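You operate a simulated robot arm through the tools that you are given. There is no shell and no other tool. Be economical: measure what you need, move in short steps, check, and stop when the job is done.

You run a simulated robot arm. Do the job below in one go: nothing can be reset, and whatever is moved stays where it is left.

JOB
Try the flanged bush with both plug gauges and sort it.
Fine: GOOD only if green goes in and red stays proud, else REWORK; put both gauges back in their rests. Set down upright: green plug gauge, red plug gauge.

Only the result counts: the job must be done as asked and must still hold three seconds after the hand-in. Knocking over, shifting, dropping, spilling or breaking anything else fails it.

ROBOT AND FRAMES
A 6-joint arm with a two-finger parallel gripper, fixed in place. Base frame: the origin is at the foot of the arm, x ahead of it, y to its left, z up; the work surface is at about z = 0.86. Units: m, rad, N and s.
With the tool pointing down near the work surface it reaches from about 0.24 to 0.64 m from the base axis. Its first joint turns from -1.152 to 1.152 rad. Payload 2.7 kg.
Tool frame: the origin (TCP) lies between the finger pads and is the grasp point; the fingertips stand 0.023 m ahead of it; z points along the fingers, y is the line along which they close. Largest opening 0.094 m; finger width 0.038, thickness 0.01; the body of the gripper, 0.054 by 0.096 m, starts 0.039 m behind the TCP.
Orientation is that of the tool frame in the base frame, as [roll, pitch, yaw] about the fixed x, y, z axes, in that order (R = Rz(yaw) Ry(pitch) Rx(roll)). With the fingers straight down and closing along the base's y, the tool's x points along the base's -x, its y along +y and its z along -z.

CONTROLS
- The arm moves only by the tool apply_moves. Its argument "rows" is one flat list of numbers, 7 for each row, row after row: the shift along the tool's x, y, z in m, then the turn, a rotation vector about the tool's x, y, z in rad, then the gripper command, from -1 (shut) to 1 (fully open), values between in proportion. In form: [dx, dy, dz, ax, ay, az, grip, dx, dy, dz, ax, ay, az, grip, ...]. A call has 1 to 20 rows; each row is the pose to reach, as a shift and turn from the pose commanded when the call began, along the tool's axes at that moment. Rows are played at 5 a second. More than 0.05 m and 0.15 rad between two rows, or a gripper value outside its range, and nothing of the call is played. A pose out of reach is approached as far as the arm can. The call stops where the force on the tool passes 40 N (or 10 N more than at its start, if that is more) or the arm is blocked; 0.2 s more then pass. The fingers move at their own pace (about 0.045 m/s each) and stop on an object; they squeeze with about 33 N. The grip force told is the motor's: it shows also when the fingers shut on nothing. Time passes only in rows, and 0.2 s behind the last, so rows that repeat a pose let the fingers close. It gives the time, the measured TCP pose, the force on the tool (base axes), the opening and the grip force at its end, in the units of the frame above (readings bear some noise), with the torque about the TCP (base axes, N m) and any sound that the robot's microphone picked up.
- Cameras (640 x 400 px; columns grow to the right, rows downward): "scene" is fixed at [0.0665, -0.4249, 1.4116]; the picture's right is [0.85, -0.53, 0.00], its down [-0.28, -0.45, -0.85] and it looks along [0.45, 0.72, -0.53] (base axes); focal length 338 px, centre (320, 200). "wrist" rides on the gripper at [0.086, 0.016, -0.074] in the tool frame; the picture's right is [-0.18, 0.98, 0.00], its down [-0.58, -0.11, -0.81] and it looks along [-0.79, -0.15, 0.59] (tool axes); focal length 243 px, centre (320, 200). There is no depth. A picture from a camera that has moved, and an enlarged one, comes with that camera's place and axes in the base frame and with its lens.
- capture(camera): a new picture of that camera. It takes no simulated time.
- inspect(camera, box): a new picture of the part [left, top, right, bottom] of that camera's present view, enlarged. It takes no simulated time.
- sign_off(): hands the job in; it is judged then, once.

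Go step by step. Nothing tells you positions but the pictures and the camera data: compare them with the known pose of the tool, close in by small moves and look again before you grip or let go. The budget is 120 turns and 76 pictures, counting those below and the enlarged ones. Unless the task says otherwise, let go and move clear before handing in, and close with one line.

The tools are called after "Call:" as a command line: name --argument value ..., lists and objects as JSON in quotes. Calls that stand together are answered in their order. apply_moves: Moves the arm, as the interface text tells. Its arguments: {"type":"object","properties":{"rows":{"type":"array"}},"required":["rows"]} The other tools are called the same way: capture (camera) takes a picture; inspect (camera, box) takes an enlarged picture of a part of a camera's view; sign_off () hands the job in.

At the start:

```text
time_s: 0.0
tool_pos: [0.2978, 0.2068, 1.13]
tool_rot: [3.139, 0.001, 3.141]
force: [-0.3, -0.8, -0.2]
torque: [-0.01, 0.01, 0.01]
gripper_width: 0.0939
gripper_force: 0.0
```

scene: 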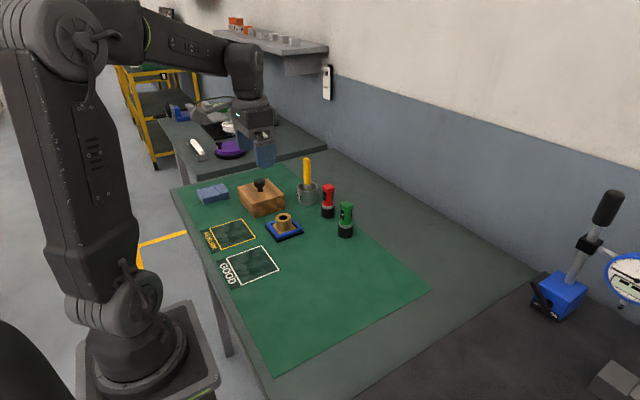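
wrist: 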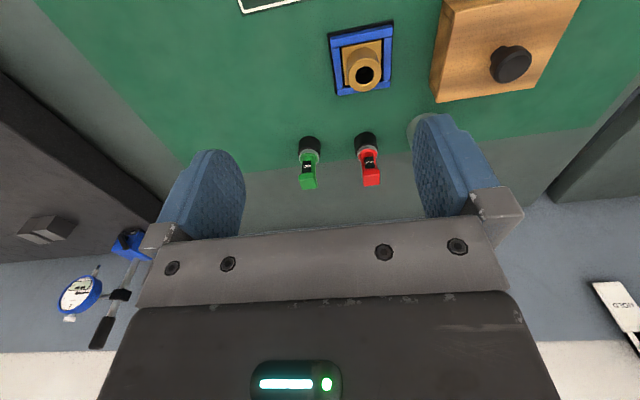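

I see the bush in a blue fixture, the red and green gauges standing in black rests, and the REWORK and GOOD squares. I'll look closer before moving.

Call:
inspect --camera "scene" --box '[180, 140, 380, 290]'

Call:
inspect --camera "wrist" --box '[260, 0, 460, 200]'

```text
2.67 times, centred on (280, 215) of scene
camera zoom: at [0.0665, -0.4249, 1.4116], right [0.85, -0.53, 0.0], down [-0.28, -0.45, -0.85], along [0.45, 0.72, -0.53], focal length 901 px, centre (427, 160)
```

zoom: 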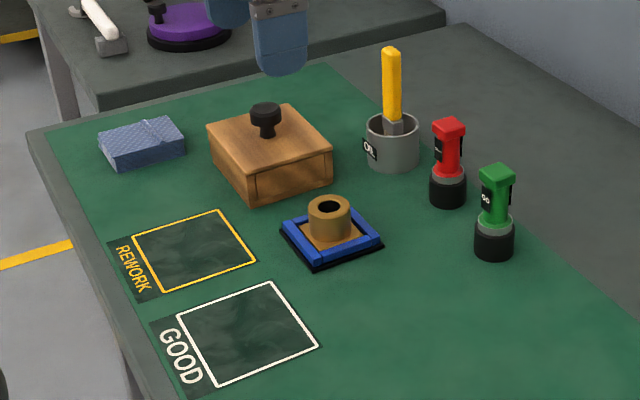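

```text
2.00 times, centred on (360, 100) of wrist
camera zoom: at [0.2107, 0.2226, 1.204], right [0.18, 0.98, 0.0], down [0.58, -0.11, 0.81], along [0.79, -0.15, -0.59], focal length 485 px, centre (240, 400)
```

zoom: 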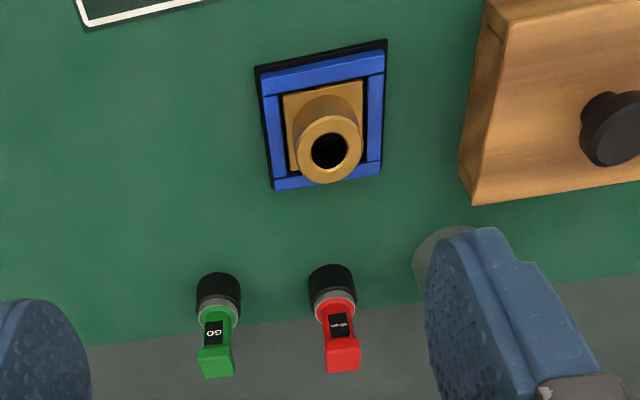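

The bush sits at about (0.37, 0.247) with its top near z 0.90. Green is at about (0.504, 0.148) and red at about (0.51, 0.248), with tops near 0.953. I'll go above green and look again.

Call:
apply_moves --rows '[-0.03, -0.01, 0, 0, 0, 0, 1, -0.065, -0.02, 0.01, 0, 0, 0, 1, -0.1, -0.03, 0.03, 0, 0, 0, 1, -0.135, -0.04, 0.05, 0, 0, 0, 1, -0.17, -0.05, 0.065, 0, 0, 0, 1, -0.2, -0.059, 0.08, 0, 0, 0, 1, -0.206, -0.059, 0.09, 0, 0, 0, 1, -0.206, -0.059, 0.09, 0, 0, 0, 1]'

Call:
capture --camera "wrist"

Call:
inspect --camera "scene" --box '[260, 140, 400, 250]'

```text
time_s: 1.8
tool_pos: [0.5031, 0.1465, 1.0407]
tool_rot: [3.14, 0.003, -3.14]
force: [-0.2, -0.9, 0.2]
torque: [0.01, -0.08, 0.0]
gripper_width: 0.0943
gripper_force: 0.1
```

```text
71 pictures are left
camera wrist: at [0.4164, 0.1625, 1.1146], right [0.18, 0.98, 0.0], down [0.58, -0.11, 0.81], along [0.79, -0.15, -0.59], focal length 243 px, centre (320, 200)
```

wrist: 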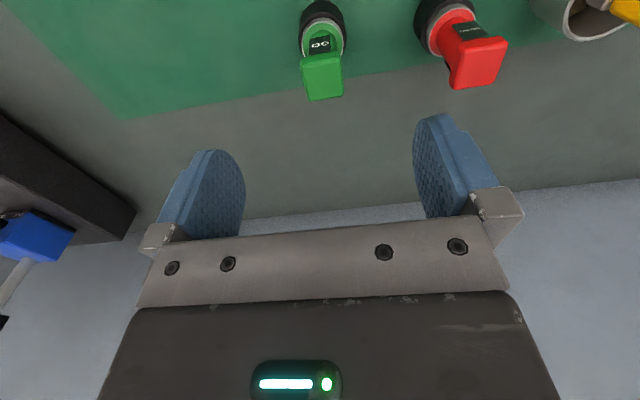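

```text
3.64 times, centred on (330, 195) of scene
camera zoom: at [0.0666, -0.4249, 1.4116], right [0.85, -0.53, 0.0], down [-0.28, -0.45, -0.85], along [0.45, 0.72, -0.53], focal length 1228 px, centre (284, 218)
```

zoom: 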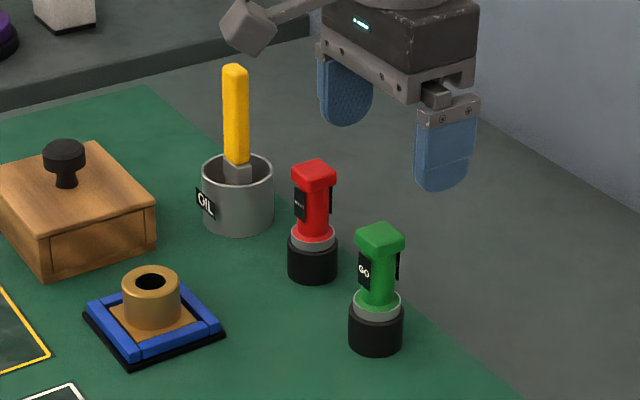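

The gauges have flat-sided handles with square caps. I'll zoom in to locate the green cap accurately.

Call:
inspect --camera "wrist" --box '[270, 0, 430, 110]'

Call:
inspect --camera "scene" --box '[315, 170, 375, 240]'

```text
3.64 times, centred on (350, 55) of wrist
camera zoom: at [0.4164, 0.1625, 1.1146], right [0.18, 0.98, 0.0], down [0.58, -0.11, 0.81], along [0.79, -0.15, -0.59], focal length 882 px, centre (211, 727)
```

zoom: 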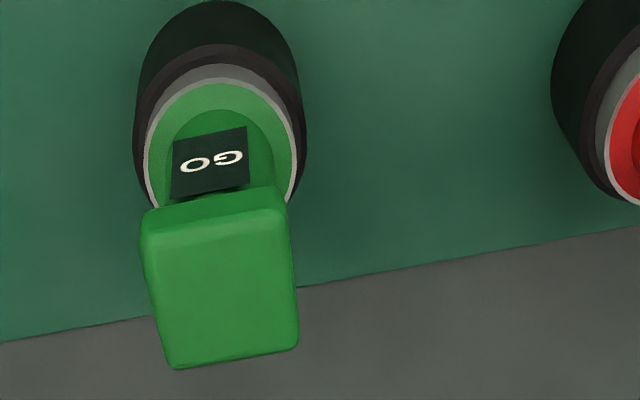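

```text
5.71 times, centred on (345, 205) of scene
camera zoom: at [0.0666, -0.4249, 1.4116], right [0.85, -0.53, 0.0], down [-0.28, -0.45, -0.85], along [0.45, 0.72, -0.53], focal length 1930 px, centre (177, 171)
```

zoom: 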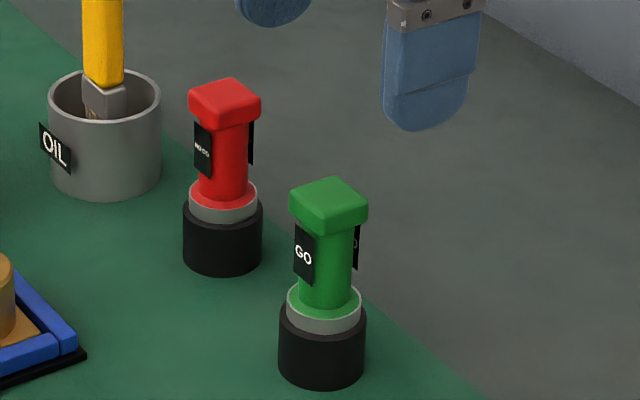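

Each gauge has a cap about 24 mm square with its top near z 0.949, and the labels face ±x, so closing along y suits it. I'll centre and descend to just above it.

Call:
apply_moves --rows '[0.001, 0.003, 0.03, 0, 0, 0, 0.6, 0.001, 0.003, 0.055, 0, 0, 0, 0.3, 0.001, 0.003, 0.055, 0, 0, 0, 0.1, 0.001, 0.003, 0.055, 0, 0, 0, 0.1, 0.001, 0.003, 0.055, 0, 0, 0, 0.1]'

Call:
capture --camera "wrist"

Call:
inspect --camera "scene" --box '[315, 160, 375, 240]'

```text
time_s: 3.0
tool_pos: [0.5003, 0.1499, 0.9841]
tool_rot: [3.138, 0.001, 3.141]
force: [-0.3, 0.1, -0.1]
torque: [-0.01, -0.02, -0.01]
gripper_width: 0.0516
gripper_force: 0.1
```

```text
67 pictures are left
camera wrist: at [0.4133, 0.1651, 1.0596], right [0.18, 0.98, 0.0], down [0.58, -0.11, 0.81], along [0.79, -0.15, -0.59], focal length 243 px, centre (320, 200)
```

wrist: 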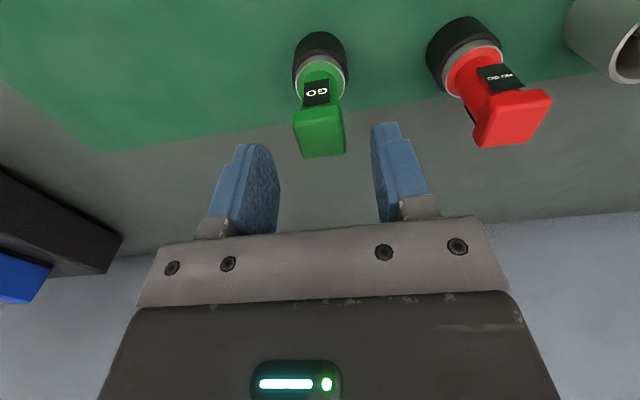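

```text
5.00 times, centred on (345, 200) of scene
camera zoom: at [0.0665, -0.4249, 1.4116], right [0.85, -0.53, 0.0], down [-0.28, -0.45, -0.85], along [0.45, 0.72, -0.53], focal length 1689 px, centre (195, 200)
```

zoom: 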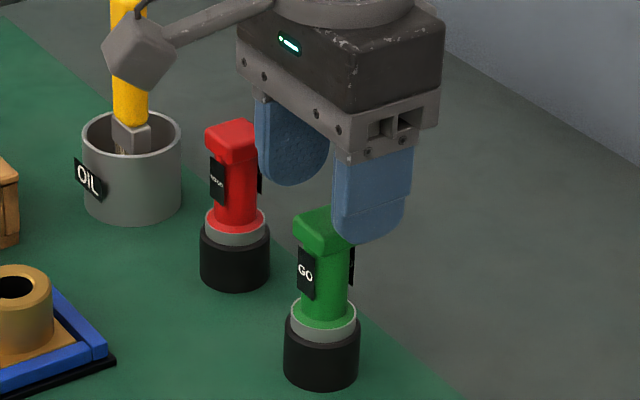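

Aligned within about 1 mm. I'll lower to the cap and close.

Call:
apply_moves --rows '[-0.0015, 0, 0.02, 0, 0, 0, 0.1, -0.0015, -0.0003, 0.043, 0, 0, 0, 0.1, -0.0015, -0.0003, 0.043, 0, 0, 0, -0.2, -0.0015, -0.0003, 0.043, 0, 0, 0, -0.4, -0.0015, -0.0003, 0.043, 0, 0, 0, -0.45, -0.0015, -0.0003, 0.043, 0, 0, 0, -0.45]'

Call:
inspect --camera "wrist" --box '[240, 60, 400, 220]'

```text
time_s: 4.4
tool_pos: [0.5029, 0.152, 0.9421]
tool_rot: [3.14, 0.003, 3.142]
force: [-0.5, 0.0, 0.3]
torque: [-0.01, -0.02, 0.02]
gripper_width: 0.0255
gripper_force: 0.1
```

```text
2.50 times, centred on (320, 140) of wrist
camera zoom: at [0.4164, 0.166, 1.0161], right [0.18, 0.98, 0.0], down [0.58, -0.11, 0.81], along [0.79, -0.15, -0.59], focal length 606 px, centre (320, 350)
```

zoom: 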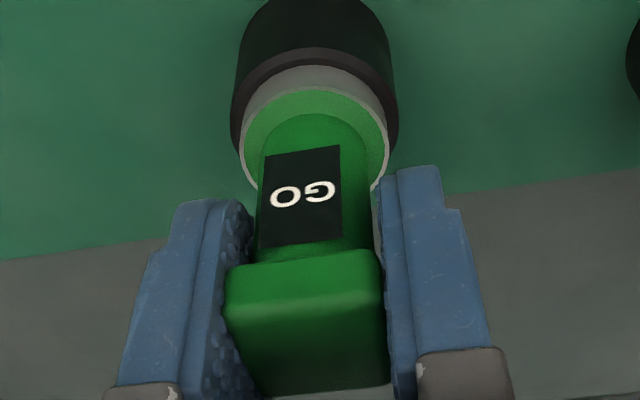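

The fingers straddle the cap cleanly. I'll close, then lift a little.

Call:
apply_moves --rows '[0, 0, 0, 0, 0, 0, -1, 0, 0, 0, 0, 0, 0, -1, 0, 0, 0, 0, 0, 0, -1]'

Call:
apply_moves --rows '[0, 0, -0.01, 0, 0, 0, -1, 0, 0, -0.02, 0, 0, 0, -1, 0, 0, -0.04, 0, 0, 0, -1, 0, 0, -0.08, 0, 0, 0, -1, 0, 0, -0.09, 0, 0, 0, -1, 0, 0, -0.09, 0, 0, 0, -1]'

Call:
capture --camera "wrist"

Call:
inspect --camera "scene" --box '[255, 140, 395, 250]'

```text
time_s: 5.2
tool_pos: [0.5022, 0.1505, 0.9415]
tool_rot: [3.141, 0.002, -3.141]
force: [-0.1, -0.6, -0.4]
torque: [-0.06, -0.03, 0.02]
gripper_width: 0.0226
gripper_force: 33.3
```

```text
time_s: 6.6
tool_pos: [0.5042, 0.1504, 1.033]
tool_rot: [3.14, 0.001, 3.141]
force: [-0.1, -0.4, -1.4]
torque: [0.07, -0.01, 0.03]
gripper_width: 0.0228
gripper_force: 33.1
```

```text
64 pictures are left
camera wrist: at [0.418, 0.1664, 1.1075], right [0.18, 0.98, 0.0], down [0.58, -0.11, 0.81], along [0.79, -0.15, -0.59], focal length 243 px, centre (320, 200)
```

wrist: 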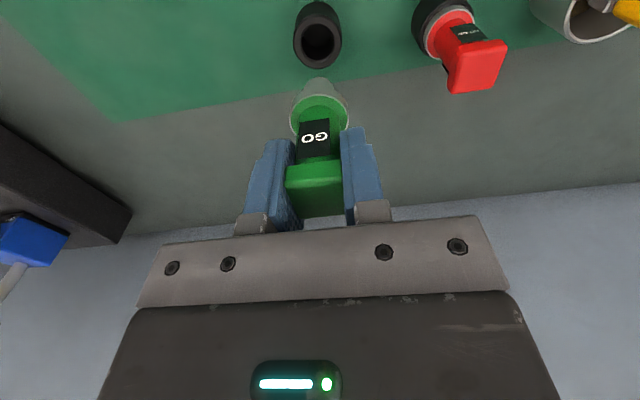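

```text
3.64 times, centred on (325, 195) of scene
camera zoom: at [0.0666, -0.4249, 1.4116], right [0.85, -0.53, 0.0], down [-0.28, -0.45, -0.85], along [0.45, 0.72, -0.53], focal length 1228 px, centre (302, 218)
```

zoom: 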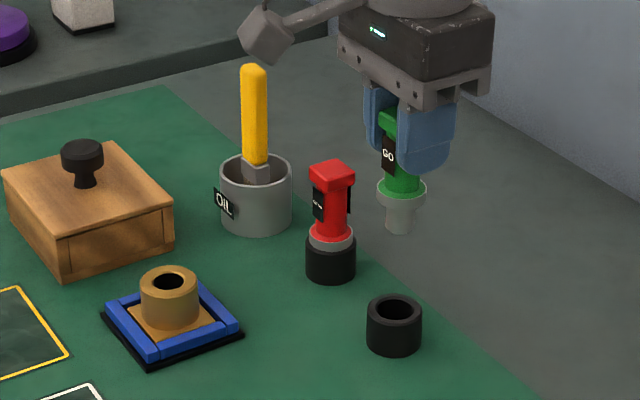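

Green is up and its grey plug is visible. I'll carry it above the bush, staying high, and check alignment there.

Call:
apply_moves --rows '[0.02, 0.015, -0.015, 0, 0, 0, -1, 0.045, 0.035, -0.017, 0, 0, 0, -1, 0.075, 0.055, -0.017, 0, 0, 0, -1, 0.105, 0.077, -0.017, 0, 0, 0, -1, 0.13, 0.095, -0.017, 0, 0, 0, -1, 0.136, 0.098, -0.017, 0, 0, 0, -1, 0.136, 0.098, -0.017, 0, 0, 0, -1]'

Call:
capture --camera "wrist"

Call:
inspect --camera "scene" --box '[235, 140, 345, 250]'

```text
time_s: 8.2
tool_pos: [0.3685, 0.2503, 1.0486]
tool_rot: [3.138, 0.001, 3.141]
force: [-0.1, 1.1, -1.6]
torque: [-0.01, 0.01, 0.01]
gripper_width: 0.0227
gripper_force: 33.0
```

```text
62 pictures are left
camera wrist: at [0.2824, 0.2654, 1.1225], right [0.18, 0.98, 0.0], down [0.58, -0.11, 0.81], along [0.79, -0.15, -0.59], focal length 243 px, centre (320, 200)
```

wrist: 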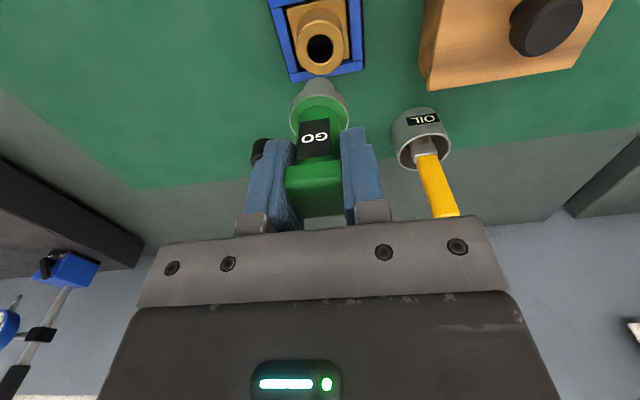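

```text
3.64 times, centred on (290, 195) of scene
camera zoom: at [0.0666, -0.4249, 1.4116], right [0.85, -0.53, 0.0], down [-0.28, -0.45, -0.85], along [0.45, 0.72, -0.53], focal length 1228 px, centre (429, 218)
```

zoom: 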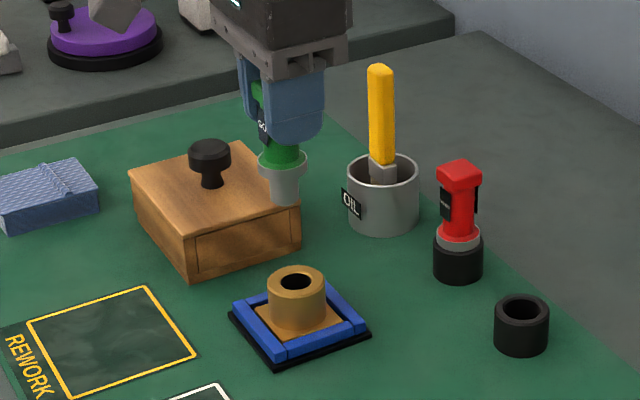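

Call:
inspect --camera "wrist" --box '[260, 0, 380, 120]'

Call:
inspect --camera "scene" --box '[290, 175, 360, 245]'

Call:
inspect --camera "scene" --box '[260, 175, 340, 245]'

```text
3.33 times, centred on (320, 60) of wrist
camera zoom: at [0.2824, 0.2654, 1.1225], right [0.18, 0.98, 0.0], down [0.58, -0.11, 0.81], along [0.79, -0.15, -0.59], focal length 809 px, centre (320, 667)
```

zoom: 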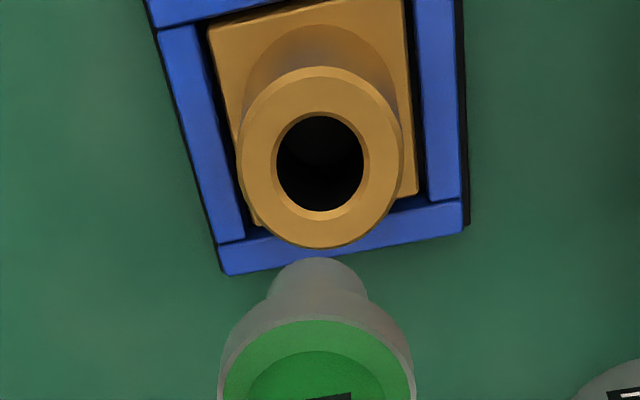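

```text
5.71 times, centred on (325, 210) of scene
camera zoom: at [0.0666, -0.4249, 1.4116], right [0.85, -0.53, 0.0], down [-0.28, -0.45, -0.85], along [0.45, 0.72, -0.53], focal length 1930 px, centre (291, 143)
```

zoom: 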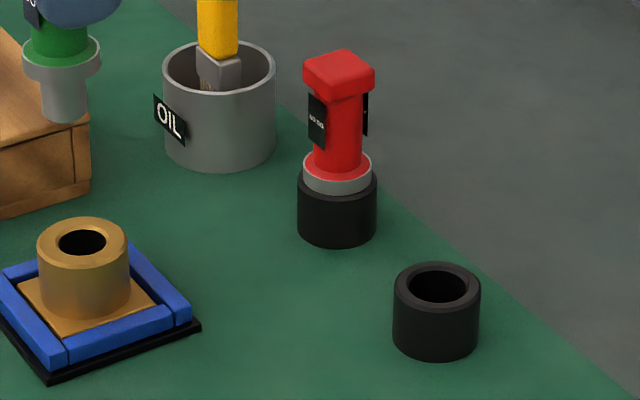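

```text
5.71 times, centred on (300, 210) of scene
camera zoom: at [0.0666, -0.4249, 1.4116], right [0.85, -0.53, 0.0], down [-0.28, -0.45, -0.85], along [0.45, 0.72, -0.53], focal length 1930 px, centre (434, 143)
```

zoom: 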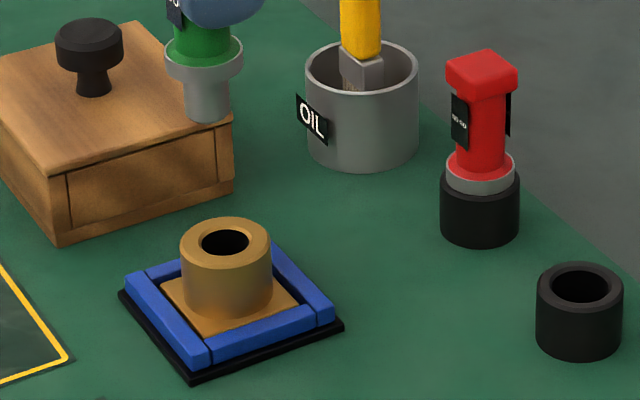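

The bush hole is about 5 mm further out in x and 1 mm in +y from the plug axis. I'll correct, lower to just above it and look again.

Call:
apply_moves --rows '[-0.0055, 0.0013, 0.02, 0, 0, 0, -1, -0.0055, 0.0013, 0.045, 0, 0, 0, -1, -0.0055, 0.0013, 0.054, 0, 0, 0, -1, -0.0055, 0.0013, 0.054, 0, 0, 0, -1]'

Call:
inspect --camera "wrist" --box '[260, 40, 380, 160]'

Call:
inspect --camera "scene" --box '[260, 185, 310, 245]'

```text
time_s: 9.2
tool_pos: [0.3738, 0.2498, 0.9959]
tool_rot: [3.141, 0.001, -3.142]
force: [0.9, -0.4, -1.5]
torque: [0.0, -0.02, -0.02]
gripper_width: 0.0228
gripper_force: 32.8
```

```text
3.33 times, centred on (320, 100) of wrist
camera zoom: at [0.2875, 0.2663, 1.069], right [0.18, 0.98, 0.0], down [0.58, -0.11, 0.81], along [0.79, -0.15, -0.59], focal length 809 px, centre (320, 533)
```

zoom: 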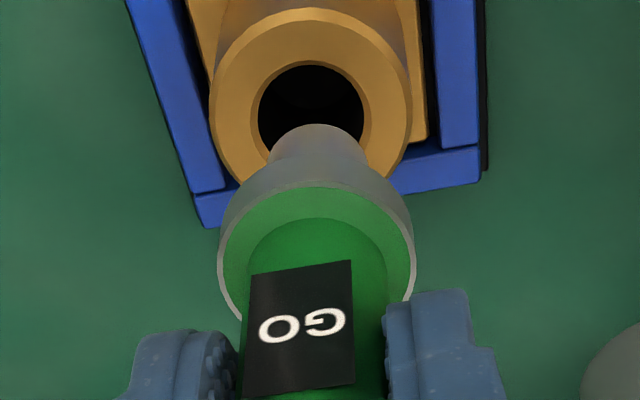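

```text
6.67 times, centred on (285, 215) of scene
camera zoom: at [0.0666, -0.4249, 1.4116], right [0.85, -0.53, 0.0], down [-0.28, -0.45, -0.85], along [0.45, 0.72, -0.53], focal length 2252 px, centre (553, 100)
```

zoom: 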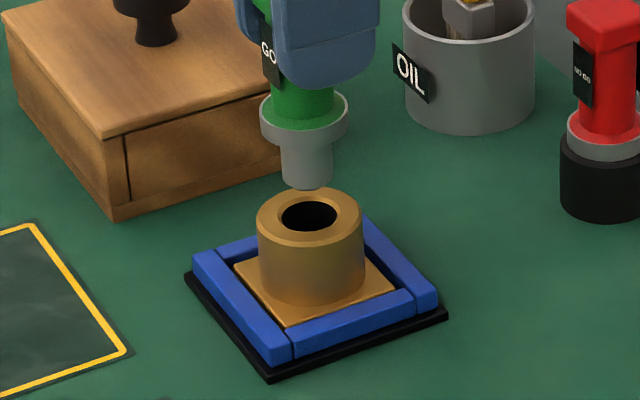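

Nearly aligned: about 1 mm too far in +y. I'll correct and descend in small steps, watching the force.

Call:
apply_moves --rows '[0.0007, -0.0011, 0.003, 0, 0, 0, -1, 0.0007, -0.0011, 0.006, 0, 0, 0, -1, 0.0007, -0.0011, 0.009, 0, 0, 0, -1, 0.0007, -0.0011, 0.012, 0, 0, 0, -1, 0.0007, -0.0011, 0.012, 0, 0, 0, -1]'

Call:
inspect --camera "wrist" --box '[260, 40, 380, 160]'

Call:
inspect --camera "scene" --box '[260, 185, 310, 245]'

```text
time_s: 10.4
tool_pos: [0.3732, 0.2496, 0.9828]
tool_rot: [3.14, -0.002, 3.141]
force: [-0.4, -0.8, -1.5]
torque: [0.01, -0.03, -0.01]
gripper_width: 0.0229
gripper_force: 32.8
```

```text
3.33 times, centred on (320, 100) of wrist
camera zoom: at [0.2862, 0.2646, 1.0562], right [0.18, 0.98, 0.0], down [0.58, -0.11, 0.81], along [0.79, -0.15, -0.59], focal length 809 px, centre (320, 533)
```

zoom: 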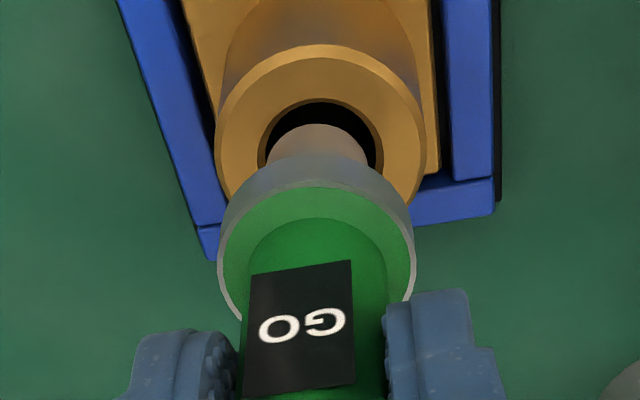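

```text
6.67 times, centred on (285, 215) of scene
camera zoom: at [0.0666, -0.4249, 1.4116], right [0.85, -0.53, 0.0], down [-0.28, -0.45, -0.85], along [0.45, 0.72, -0.53], focal length 2252 px, centre (553, 100)
```

zoom: 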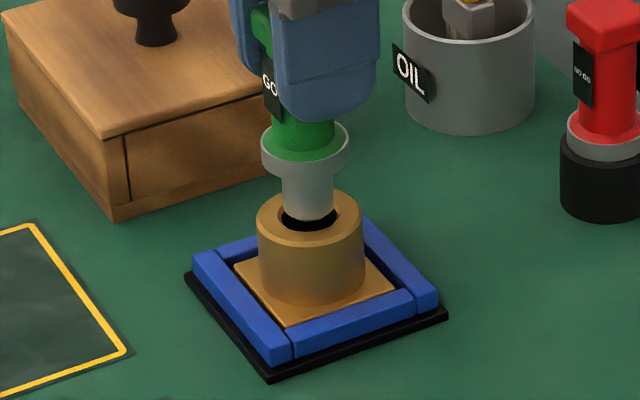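

Very close; I'll apply a sub-millimetre nudge and go on down gently.

Call:
apply_moves --rows '[-0.0008, 0.0004, 0.0015, 0, 0, 0, -1, -0.0008, 0.0004, 0.003, 0, 0, 0, -1, -0.0008, 0.0004, 0.0045, 0, 0, 0, -1, -0.0008, 0.0004, 0.006, 0, 0, 0, -1, -0.0008, 0.0004, 0.0075, 0, 0, 0, -1, -0.0008, 0.0004, 0.009, 0, 0, 0, -1]'

Call:
inspect --camera "scene" --box '[260, 185, 310, 245]'

```text
time_s: 11.8
tool_pos: [0.3732, 0.2503, 0.9736]
tool_rot: [3.141, 0.001, -3.14]
force: [0.1, -0.1, -0.1]
torque: [0.03, -0.02, 0.01]
gripper_width: 0.0227
gripper_force: 33.1
```

```text
6.67 times, centred on (285, 215) of scene
camera zoom: at [0.0666, -0.4249, 1.4116], right [0.85, -0.53, 0.0], down [-0.28, -0.45, -0.85], along [0.45, 0.72, -0.53], focal length 2252 px, centre (553, 100)
```

zoom: 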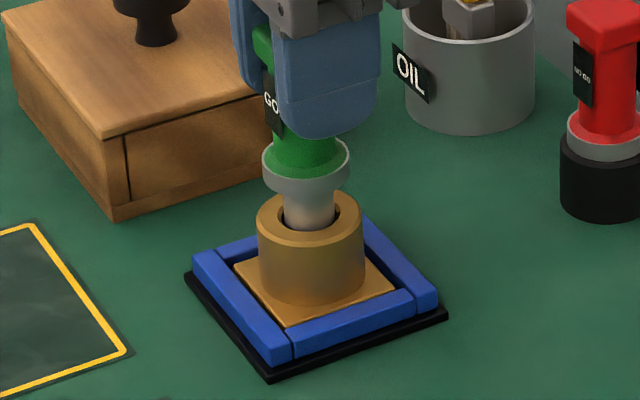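

The tip is at the mouth. Continuing down slowly.

Call:
apply_moves --rows '[0, 0, 0.001, 0, 0, 0, -1, 0, 0, 0.002, 0, 0, 0, -1, 0, 0, 0.003, 0, 0, 0, -1, 0, 0, 0.004, 0, 0, 0, -1]'

Call:
inspect --camera "scene" --box '[260, 185, 310, 245]'

```text
time_s: 12.8
tool_pos: [0.3741, 0.25, 0.9703]
tool_rot: [3.138, -0.001, -3.141]
force: [0.3, -0.2, -1.7]
torque: [0.01, 0.02, 0.02]
gripper_width: 0.0227
gripper_force: 33.2
```

```text
6.67 times, centred on (285, 215) of scene
camera zoom: at [0.0666, -0.4249, 1.4116], right [0.85, -0.53, 0.0], down [-0.28, -0.45, -0.85], along [0.45, 0.72, -0.53], focal length 2252 px, centre (553, 100)
```

zoom: 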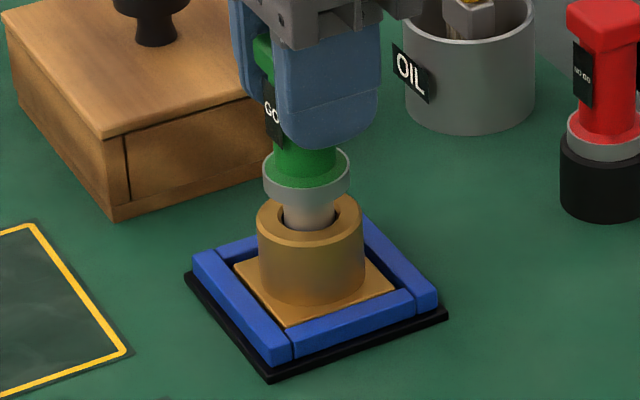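

No contact yet and the plug is moving into the bore. Continuing down until it seats or blocks.

Call:
apply_moves --rows '[0, 0, 0.0015, 0, 0, 0, -1, 0, 0, 0.003, 0, 0, 0, -1, 0, 0, 0.0045, 0, 0, 0, -1, 0, 0, 0.006, 0, 0, 0, -1]'

Call:
inspect --camera "scene" --box '[260, 185, 310, 245]'

Call:
inspect --camera "wrist" --box '[260, 40, 380, 160]'

```text
time_s: 13.8
tool_pos: [0.3731, 0.2498, 0.9635]
tool_rot: [3.14, 0.0, 3.141]
force: [0.1, 0.3, -1.1]
torque: [0.01, -0.01, -0.02]
gripper_width: 0.0225
gripper_force: 32.7
```

```text
6.67 times, centred on (285, 215) of scene
camera zoom: at [0.0666, -0.4249, 1.4116], right [0.85, -0.53, 0.0], down [-0.28, -0.45, -0.85], along [0.45, 0.72, -0.53], focal length 2252 px, centre (553, 100)
```

zoom: 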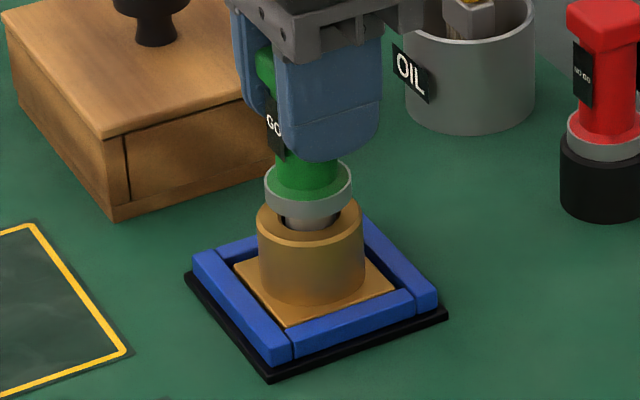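

```text
3.33 times, centred on (320, 100) of wrist
camera zoom: at [0.2866, 0.2649, 1.0379], right [0.18, 0.98, 0.0], down [0.58, -0.11, 0.81], along [0.79, -0.15, -0.59], focal length 809 px, centre (320, 533)
```

zoom: 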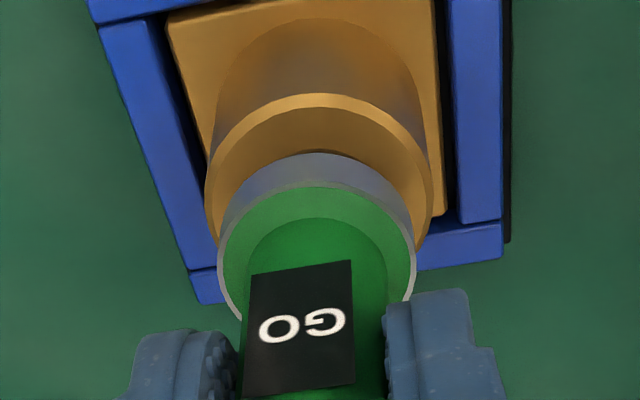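

Call:
apply_moves --rows '[0, 0, 0.001, 0, 0, 0, -1, 0, 0, 0.002, 0, 0, 0, -1, 0, 0, 0.003, 0, 0, 0, -1, 0, 0, 0.004, 0, 0, 0, -1, 0, 0, 0.005, 0, 0, 0, -1, 0, 0, 0.006, 0, 0, 0, -1, 0, 0, 0.007, 0, 0, 0, -1, 0, 0, 0.008, 0, 0, 0, -1]'

Call:
inspect --camera "scene" --box '[260, 185, 310, 245]'

```text
time_s: 15.6
tool_pos: [0.3742, 0.25, 0.955]
tool_rot: [3.14, 0.003, 3.141]
force: [0.0, -1.0, -0.9]
torque: [0.03, 0.01, 0.01]
gripper_width: 0.023
gripper_force: 32.5
```

```text
6.67 times, centred on (285, 215) of scene
camera zoom: at [0.0666, -0.4249, 1.4116], right [0.85, -0.53, 0.0], down [-0.28, -0.45, -0.85], along [0.45, 0.72, -0.53], focal length 2252 px, centre (553, 100)
```

zoom: 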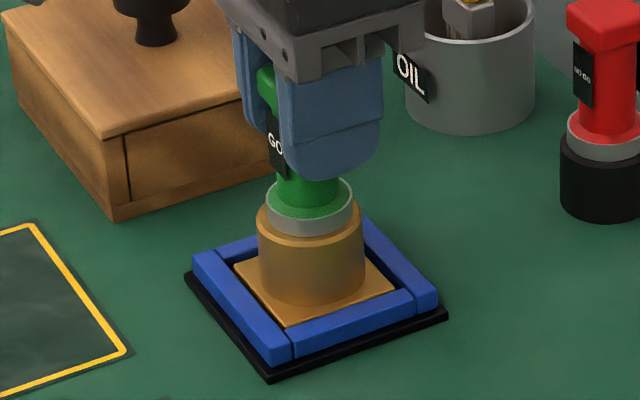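

Almost seated; I'll press lightly to confirm the flange touches.

Call:
apply_moves --rows '[0, 0, 0.0007, 0, 0, 0, -1, 0, 0, 0.0014, 0, 0, 0, -1, 0, 0, 0.0021, 0, 0, 0, -1]'

Call:
inspect --camera "scene" --box '[260, 185, 310, 245]'

```text
time_s: 16.4
tool_pos: [0.3722, 0.2517, 0.956]
tool_rot: [3.138, 0.002, -3.141]
force: [-1.9, -0.4, 13.7]
torque: [-0.19, 0.33, -0.01]
gripper_width: 0.0226
gripper_force: 33.2
```

```text
6.67 times, centred on (285, 215) of scene
camera zoom: at [0.0663, -0.425, 1.4115], right [0.85, -0.53, 0.0], down [-0.28, -0.45, -0.85], along [0.45, 0.72, -0.53], focal length 2252 px, centre (553, 100)
```

zoom: 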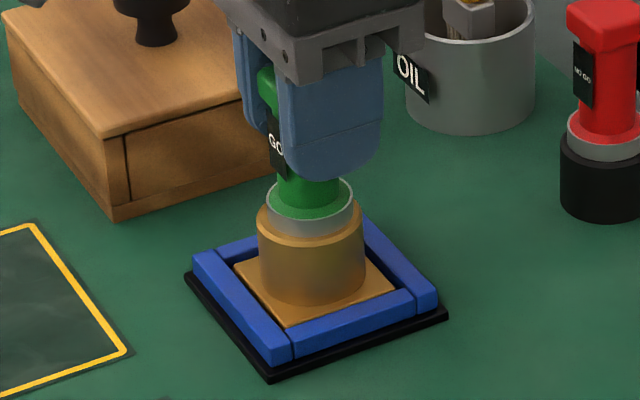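

Green seats fully (flange contact, 14 N). I'll lift it straight out and return above its rest.

Call:
apply_moves --rows '[0, 0, -0.01, 0, 0, 0, -1, 0, 0, -0.025, 0, 0, 0, -1, 0, 0, -0.05, 0, 0, 0, -1, 0, 0, -0.088, 0, 0, 0, -1, -0.02, -0.015, -0.088, 0, 0, 0, -1, -0.05, -0.037, -0.088, 0, 0, 0, -1, -0.08, -0.06, -0.088, 0, 0, 0, -1, -0.11, -0.082, -0.088, 0, 0, 0, -1, -0.1304, -0.0986, -0.088, 0, 0, 0, -1, -0.1304, -0.0986, -0.088, 0, 0, 0, -1, -0.1304, -0.0986, -0.063, 0, 0, 0, -1, -0.1304, -0.0986, -0.053, 0, 0, 0, -1, -0.1304, -0.0986, -0.053, 0, 0, 0, -1]'

Call:
inspect --camera "wrist" --box '[260, 40, 380, 160]'

Call:
inspect --camera "scene" --box '[315, 185, 375, 245]'

```text
time_s: 19.2
tool_pos: [0.5046, 0.1515, 1.007]
tool_rot: [3.14, 0.001, 3.141]
force: [0.2, -0.4, -1.3]
torque: [-0.01, 0.02, -0.01]
gripper_width: 0.0227
gripper_force: 33.2
```

```text
3.33 times, centred on (320, 100) of wrist
camera zoom: at [0.418, 0.1676, 1.0802], right [0.18, 0.98, 0.0], down [0.58, -0.11, 0.81], along [0.79, -0.15, -0.59], focal length 809 px, centre (320, 533)
```

zoom: 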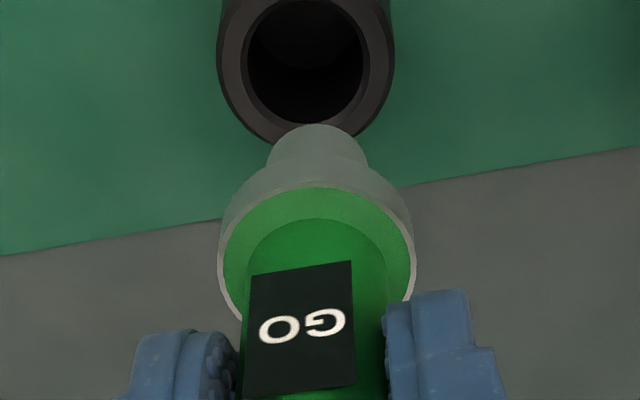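

```text
6.67 times, centred on (345, 215) of scene
camera zoom: at [0.0666, -0.4249, 1.4116], right [0.85, -0.53, 0.0], down [-0.28, -0.45, -0.85], along [0.45, 0.72, -0.53], focal length 2252 px, centre (153, 100)
```

zoom: 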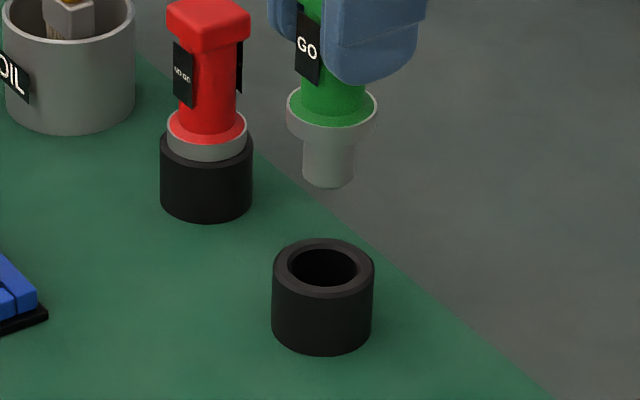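

The rest bore is wider than the plug; its centre is about 2 mm in −y and 1.5 mm in −x from the plug axis. I'll correct and lower in.

Call:
apply_moves --rows '[0.0015, -0.0022, 0.01, 0, 0, 0, -1, 0.0015, -0.0022, 0.02, 0, 0, 0, -1, 0.0015, -0.0022, 0.03, 0, 0, 0, -1, 0.0015, -0.0022, 0.036, 0, 0, 0, -1, 0.0015, -0.0022, 0.036, 0, 0, 0, -1]'

Call:
inspect --camera "wrist" --box '[260, 40, 380, 160]'

Call:
inspect --camera "scene" --box '[315, 185, 375, 245]'

```text
time_s: 20.4
tool_pos: [0.5017, 0.1487, 0.9695]
tool_rot: [3.139, 0.0, -3.141]
force: [-0.7, -0.3, -2.3]
torque: [-0.01, 0.03, 0.0]
gripper_width: 0.0227
gripper_force: 32.7
```

```text
3.33 times, centred on (320, 100) of wrist
camera zoom: at [0.4152, 0.1646, 1.0447], right [0.18, 0.98, 0.0], down [0.58, -0.11, 0.81], along [0.79, -0.15, -0.59], focal length 809 px, centre (320, 533)
```

zoom: 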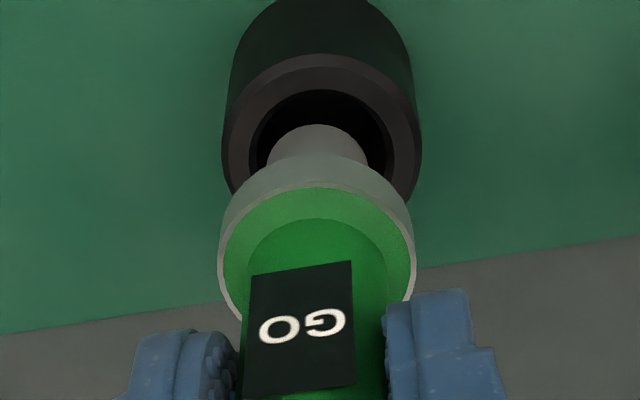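

```text
6.67 times, centred on (345, 215) of scene
camera zoom: at [0.0666, -0.4249, 1.4116], right [0.85, -0.53, 0.0], down [-0.28, -0.45, -0.85], along [0.45, 0.72, -0.53], focal length 2252 px, centre (153, 100)
```

zoom: 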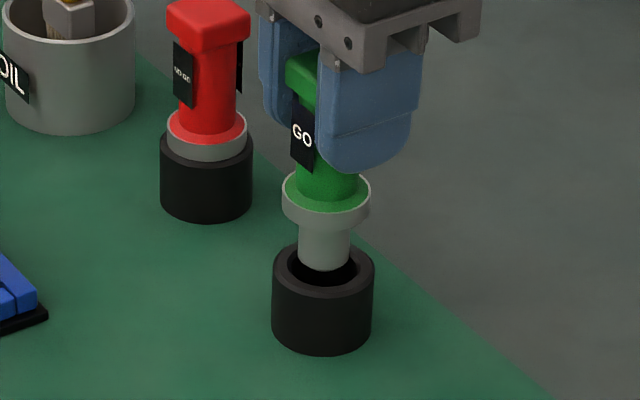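

Centred. Lowering to seat in the rest.

Call:
apply_moves --rows '[0, 0.0003, 0.006, 0, 0, 0, -1, 0, 0.0003, 0.012, 0, 0, 0, -1, 0, 0.0003, 0.018, 0, 0, 0, -1, 0, 0.0003, 0.022, 0, 0, 0, -1, 0, 0.0003, 0.025, 0, 0, 0, -1, 0, 0.0003, 0.027, 0, 0, 0, -1, 0, 0.0003, 0.028, 0, 0, 0, -1, 0, 0.0003, 0.0285, 0, 0, 0, -1]'

Call:
inspect --camera "scene" --box '[315, 185, 375, 245]'

```text
time_s: 22.2
tool_pos: [0.5013, 0.1484, 0.9417]
tool_rot: [3.139, 0.001, -3.141]
force: [0.2, 0.5, -1.4]
torque: [-0.02, -0.02, 0.0]
gripper_width: 0.0227
gripper_force: 33.1
```

```text
6.67 times, centred on (345, 215) of scene
camera zoom: at [0.0666, -0.4249, 1.4116], right [0.85, -0.53, 0.0], down [-0.28, -0.45, -0.85], along [0.45, 0.72, -0.53], focal length 2252 px, centre (153, 100)
```

zoom: 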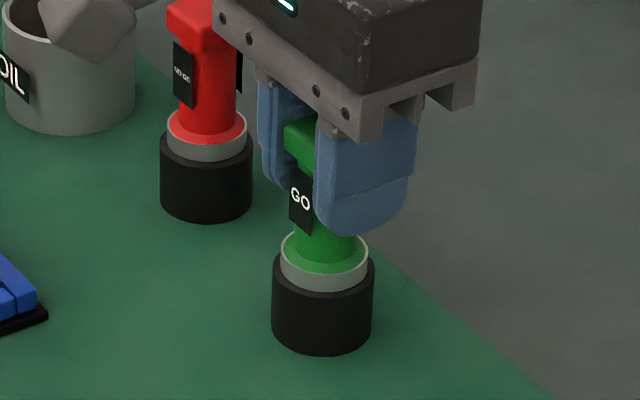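

Call:
apply_moves --rows '[0, 0, 0.0005, 0, 0, 0, -1, 0, 0, 0.001, 0, 0, 0, -1]'

```text
time_s: 22.8
tool_pos: [0.5019, 0.1494, 0.9414]
tool_rot: [3.141, 0.002, 3.141]
force: [-1.4, -1.1, 5.0]
torque: [-0.15, 0.14, 0.01]
gripper_width: 0.0228
gripper_force: 33.2
```

Seated with light contact. I'll open, rise straight up and head above red.

Call:
apply_moves --rows '[0, 0, 0, 0, 0, 0, -0.4, 0, 0, 0, 0, 0, 0, -0.1, 0, 0, 0, 0, 0, 0, 0, 0, 0, 0, 0, 0, 0, 0.1, 0, 0, -0.02, 0, 0, 0, 0.1, 0, 0, -0.045, 0, 0, 0, 0.1, 0, 0, -0.08, 0, 0, 0, 0.1, 0, 0.03, -0.1, 0, 0, 0, 0.1, 0, 0.06, -0.1, 0, 0, 0, 0.1, -0.005, 0.09, -0.1, 0, 0, 0, 0.1, -0.008, 0.1, -0.1, 0, 0, 0, 0.1, -0.008, 0.1, -0.09, 0, 0, 0, 0.1, -0.008, 0.1, -0.09, 0, 0, 0, 0.1]'

Call:
capture --camera "wrist"

Call:
inspect --camera "scene" --box '[305, 165, 375, 245]'

Call:
inspect --camera "wrist" --box '[260, 0, 380, 120]'

```text
time_s: 25.6
tool_pos: [0.5101, 0.2503, 1.0303]
tool_rot: [3.139, 0.0, -3.142]
force: [0.1, 0.3, -1.0]
torque: [0.01, 0.01, -0.02]
gripper_width: 0.0517
gripper_force: 0.0
```

```text
42 pictures are left
camera wrist: at [0.4238, 0.2643, 1.1049], right [0.18, 0.98, 0.0], down [0.58, -0.11, 0.81], along [0.79, -0.15, -0.59], focal length 243 px, centre (320, 200)
```

wrist: 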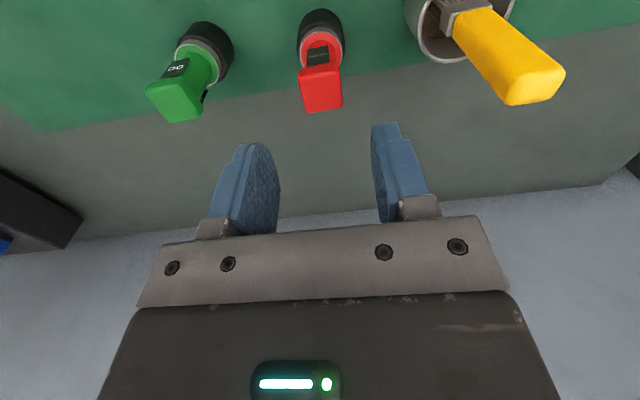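

```text
5.00 times, centred on (340, 205) of scene
camera zoom: at [0.0666, -0.4249, 1.4116], right [0.85, -0.53, 0.0], down [-0.28, -0.45, -0.85], along [0.45, 0.72, -0.53], focal length 1689 px, centre (220, 175)
```

zoom: 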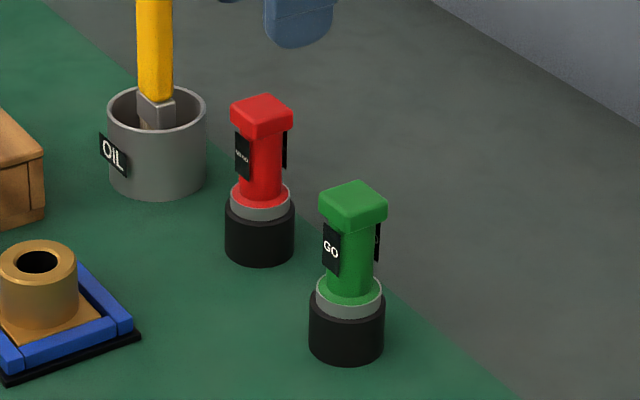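

```text
3.33 times, centred on (320, 60) of wrist
camera zoom: at [0.4238, 0.2643, 1.1049], right [0.18, 0.98, 0.0], down [0.58, -0.11, 0.81], along [0.79, -0.15, -0.59], focal length 809 px, centre (320, 667)
```

zoom: 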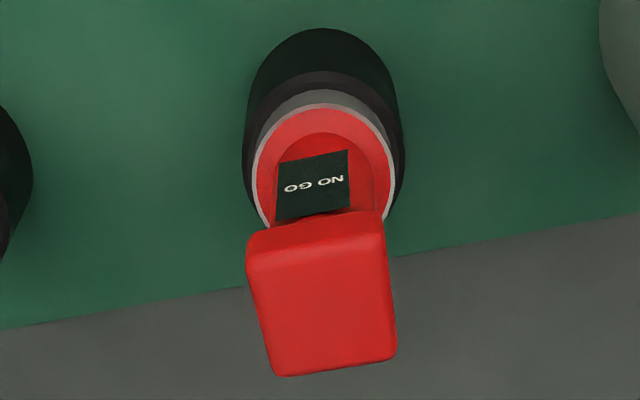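

Green is back upright in its rest. The tool is centred over red, so I'll descend part way and verify.

Call:
apply_moves --rows '[0, 0.0005, 0.03, 0, 0, 0, 0.1, 0, 0.0005, 0.06, 0, 0, 0, 0.1, 0, 0.0005, 0.09, 0, 0, 0, 0.1, 0, 0.0005, 0.09, 0, 0, 0, -0.2, 0, 0.0005, 0.09, 0, 0, 0, -0.42, 0, 0.0005, 0.09, 0, 0, 0, -0.42, 0, 0.0005, 0.09, 0, 0, 0, -0.42]'

Call:
inspect --camera "wrist" --box '[240, 60, 400, 220]'

```text
time_s: 27.2
tool_pos: [0.5096, 0.249, 0.9424]
tool_rot: [3.141, 0.001, -3.139]
force: [-0.9, 0.3, -0.1]
torque: [-0.03, 0.02, 0.01]
gripper_width: 0.0272
gripper_force: 0.1
```

```text
2.50 times, centred on (320, 140) of wrist
camera zoom: at [0.4232, 0.2639, 1.0158], right [0.18, 0.98, 0.0], down [0.58, -0.11, 0.81], along [0.79, -0.15, -0.59], focal length 606 px, centre (320, 350)
```

zoom: 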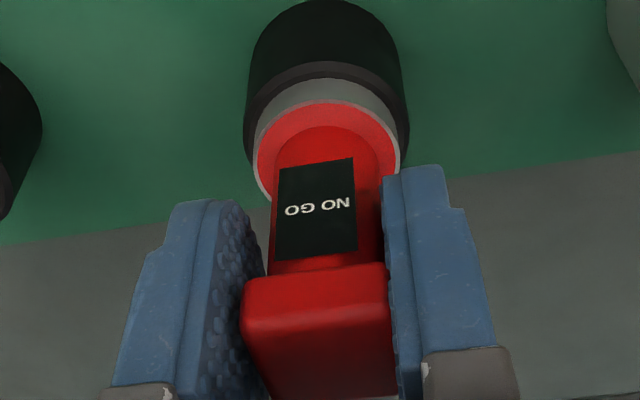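

Red sits about 2.4 mm to +y of the finger centre, so I'll shift before closing.

Call:
apply_moves --rows '[0, 0.0024, 0, 0, 0, 0, -0.38, 0, 0.0024, 0, 0, 0, 0, -0.44, 0, 0.0024, 0, 0, 0, 0, -1, 0, 0.0024, 0, 0, 0, 0, -1, 0, 0.0024, 0, 0, 0, 0, -1]'

Call:
apply_moves --rows '[0, 0, -0.01, 0, 0, 0, -1, 0, 0, -0.02, 0, 0, 0, -1, 0, 0, -0.04, 0, 0, 0, -1, 0, 0, -0.08, 0, 0, 0, -1, 0.0, 0, -0.107, 0, 0, 0, -1, 0.03, 0, -0.107, 0, 0, 0, -1, 0.06, 0, -0.107, 0, 0, 0, -1, 0.1, 0, -0.107, 0, 0, 0, -1, 0.12, -0.001, -0.107, 0, 0, 0, -1, 0.1369, -0.0024, -0.107, 0, 0, 0, -1, 0.1369, -0.0024, -0.08, 0, 0, 0, -1, 0.1369, -0.0024, -0.0534, 0, 0, 0, -1, 0.1369, -0.0024, -0.0534, 0, 0, 0, -1]'

Call:
inspect --camera "wrist" --box '[260, 40, 380, 160]'

Call:
inspect --camera "scene" --box '[260, 185, 310, 245]'

```text
time_s: 28.4
tool_pos: [0.5115, 0.2513, 0.9419]
tool_rot: [3.139, 0.001, -3.142]
force: [-0.2, 0.4, 1.8]
torque: [-0.02, 0.05, 0.02]
gripper_width: 0.0227
gripper_force: 33.4
```

```text
time_s: 31.2
tool_pos: [0.3713, 0.2484, 0.9944]
tool_rot: [3.139, 0.002, 3.141]
force: [0.4, -0.1, -1.2]
torque: [0.02, -0.02, -0.04]
gripper_width: 0.023
gripper_force: 33.3
```

```text
3.33 times, centred on (320, 100) of wrist
camera zoom: at [0.2854, 0.2644, 1.0689], right [0.18, 0.98, 0.0], down [0.58, -0.11, 0.81], along [0.79, -0.15, -0.59], focal length 809 px, centre (320, 533)
```

zoom: 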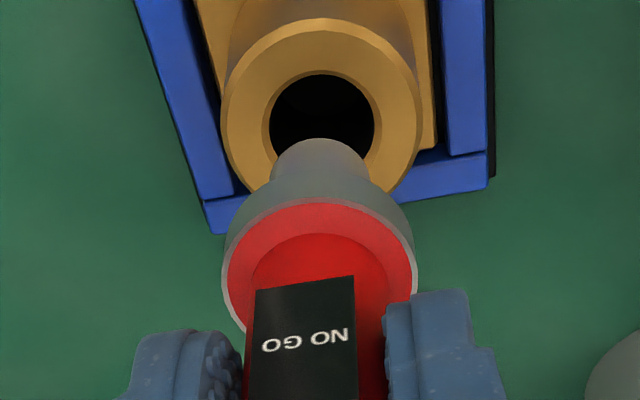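

```text
6.67 times, centred on (285, 215) of scene
camera zoom: at [0.0666, -0.4249, 1.4116], right [0.85, -0.53, 0.0], down [-0.28, -0.45, -0.85], along [0.45, 0.72, -0.53], focal length 2252 px, centre (553, 100)
```

zoom: 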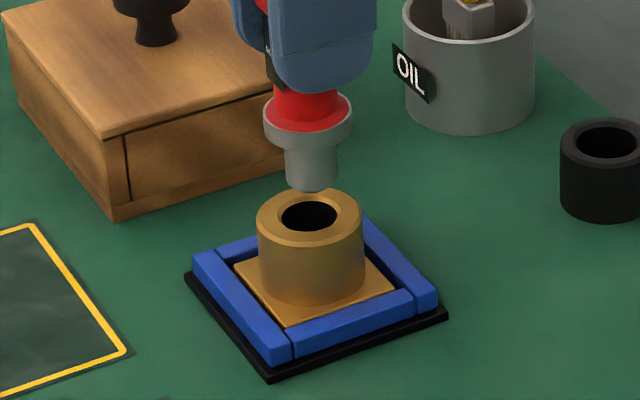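

Red is over the bush with about 1.6 mm x correction needed. I'll correct and descend gently.

Call:
apply_moves --rows '[0.0016, 0.0005, 0.004, 0, 0, 0, -1, 0.0016, 0.0005, 0.008, 0, 0, 0, -1, 0.0016, 0.0005, 0.011, 0, 0, 0, -1, 0.0016, 0.0005, 0.013, 0, 0, 0, -1]'

Call:
inspect --camera "wrist" --box '[260, 40, 380, 160]'

Call:
inspect --camera "scene" --box '[260, 185, 310, 245]'

```text
time_s: 32.2
tool_pos: [0.3732, 0.2498, 0.9829]
tool_rot: [3.141, 0.0, 3.141]
force: [-0.5, 0.2, -0.8]
torque: [-0.02, -0.03, 0.0]
gripper_width: 0.0225
gripper_force: 33.7
```

```text
3.33 times, centred on (320, 100) of wrist
camera zoom: at [0.2851, 0.2653, 1.0562], right [0.18, 0.98, 0.0], down [0.58, -0.11, 0.81], along [0.79, -0.15, -0.59], focal length 809 px, centre (320, 533)
```

zoom: 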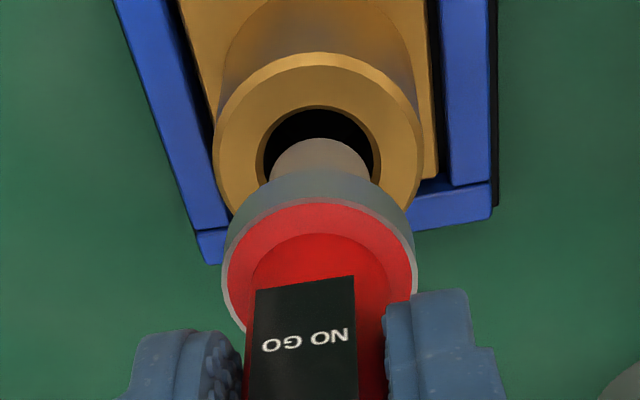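

```text
6.67 times, centred on (285, 215) of scene
camera zoom: at [0.0666, -0.4249, 1.4116], right [0.85, -0.53, 0.0], down [-0.28, -0.45, -0.85], along [0.45, 0.72, -0.53], focal length 2252 px, centre (553, 100)
```

zoom: 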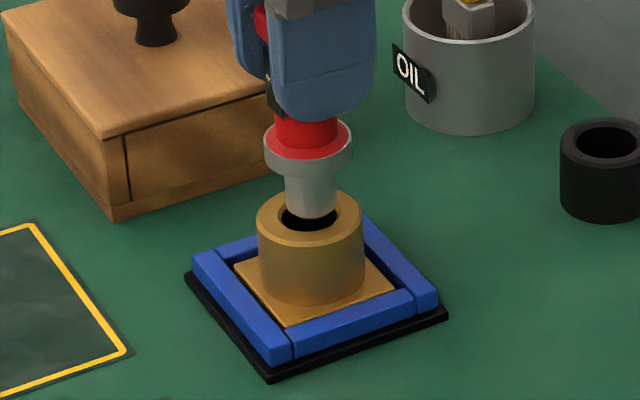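

Well centred. Lowering slowly to see if red stays proud.

Call:
apply_moves --rows '[0, 0, 0.001, 0, 0, 0, -1, 0, 0, 0.002, 0, 0, 0, -1, 0, 0, 0.003, 0, 0, 0, -1, 0, 0, 0.004, 0, 0, 0, -1, 0, 0, 0.005, 0, 0, 0, -1, 0, 0, 0.006, 0, 0, 0, -1]'

Call:
apply_moves --rows '[0, 0, 0.001, 0, 0, 0, -1, 0, 0, 0.002, 0, 0, 0, -1, 0, 0, 0.003, 0, 0, 0, -1, 0, 0, 0.004, 0, 0, 0, -1]'

Call:
inspect --camera "scene" --box '[260, 185, 310, 245]'

```text
time_s: 33.6
tool_pos: [0.3721, 0.2498, 0.9757]
tool_rot: [3.14, 0.0, -3.141]
force: [-1.6, 1.2, 4.5]
torque: [0.01, 0.15, 0.01]
gripper_width: 0.0227
gripper_force: 32.9
```

```text
time_s: 34.6
tool_pos: [0.3716, 0.2508, 0.9729]
tool_rot: [3.138, 0.004, 3.141]
force: [-3.1, 0.4, 22.6]
torque: [0.01, 0.15, 0.01]
gripper_width: 0.0227
gripper_force: 33.3
```

```text
6.67 times, centred on (285, 215) of scene
camera zoom: at [0.0662, -0.4251, 1.4115], right [0.85, -0.53, 0.0], down [-0.28, -0.45, -0.85], along [0.45, 0.72, -0.53], focal length 2252 px, centre (553, 100)
```

zoom: 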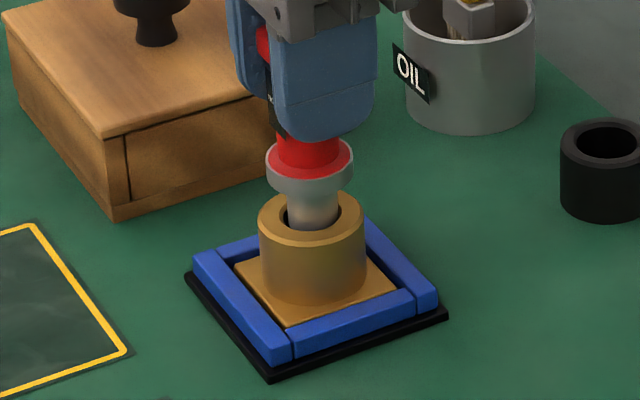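

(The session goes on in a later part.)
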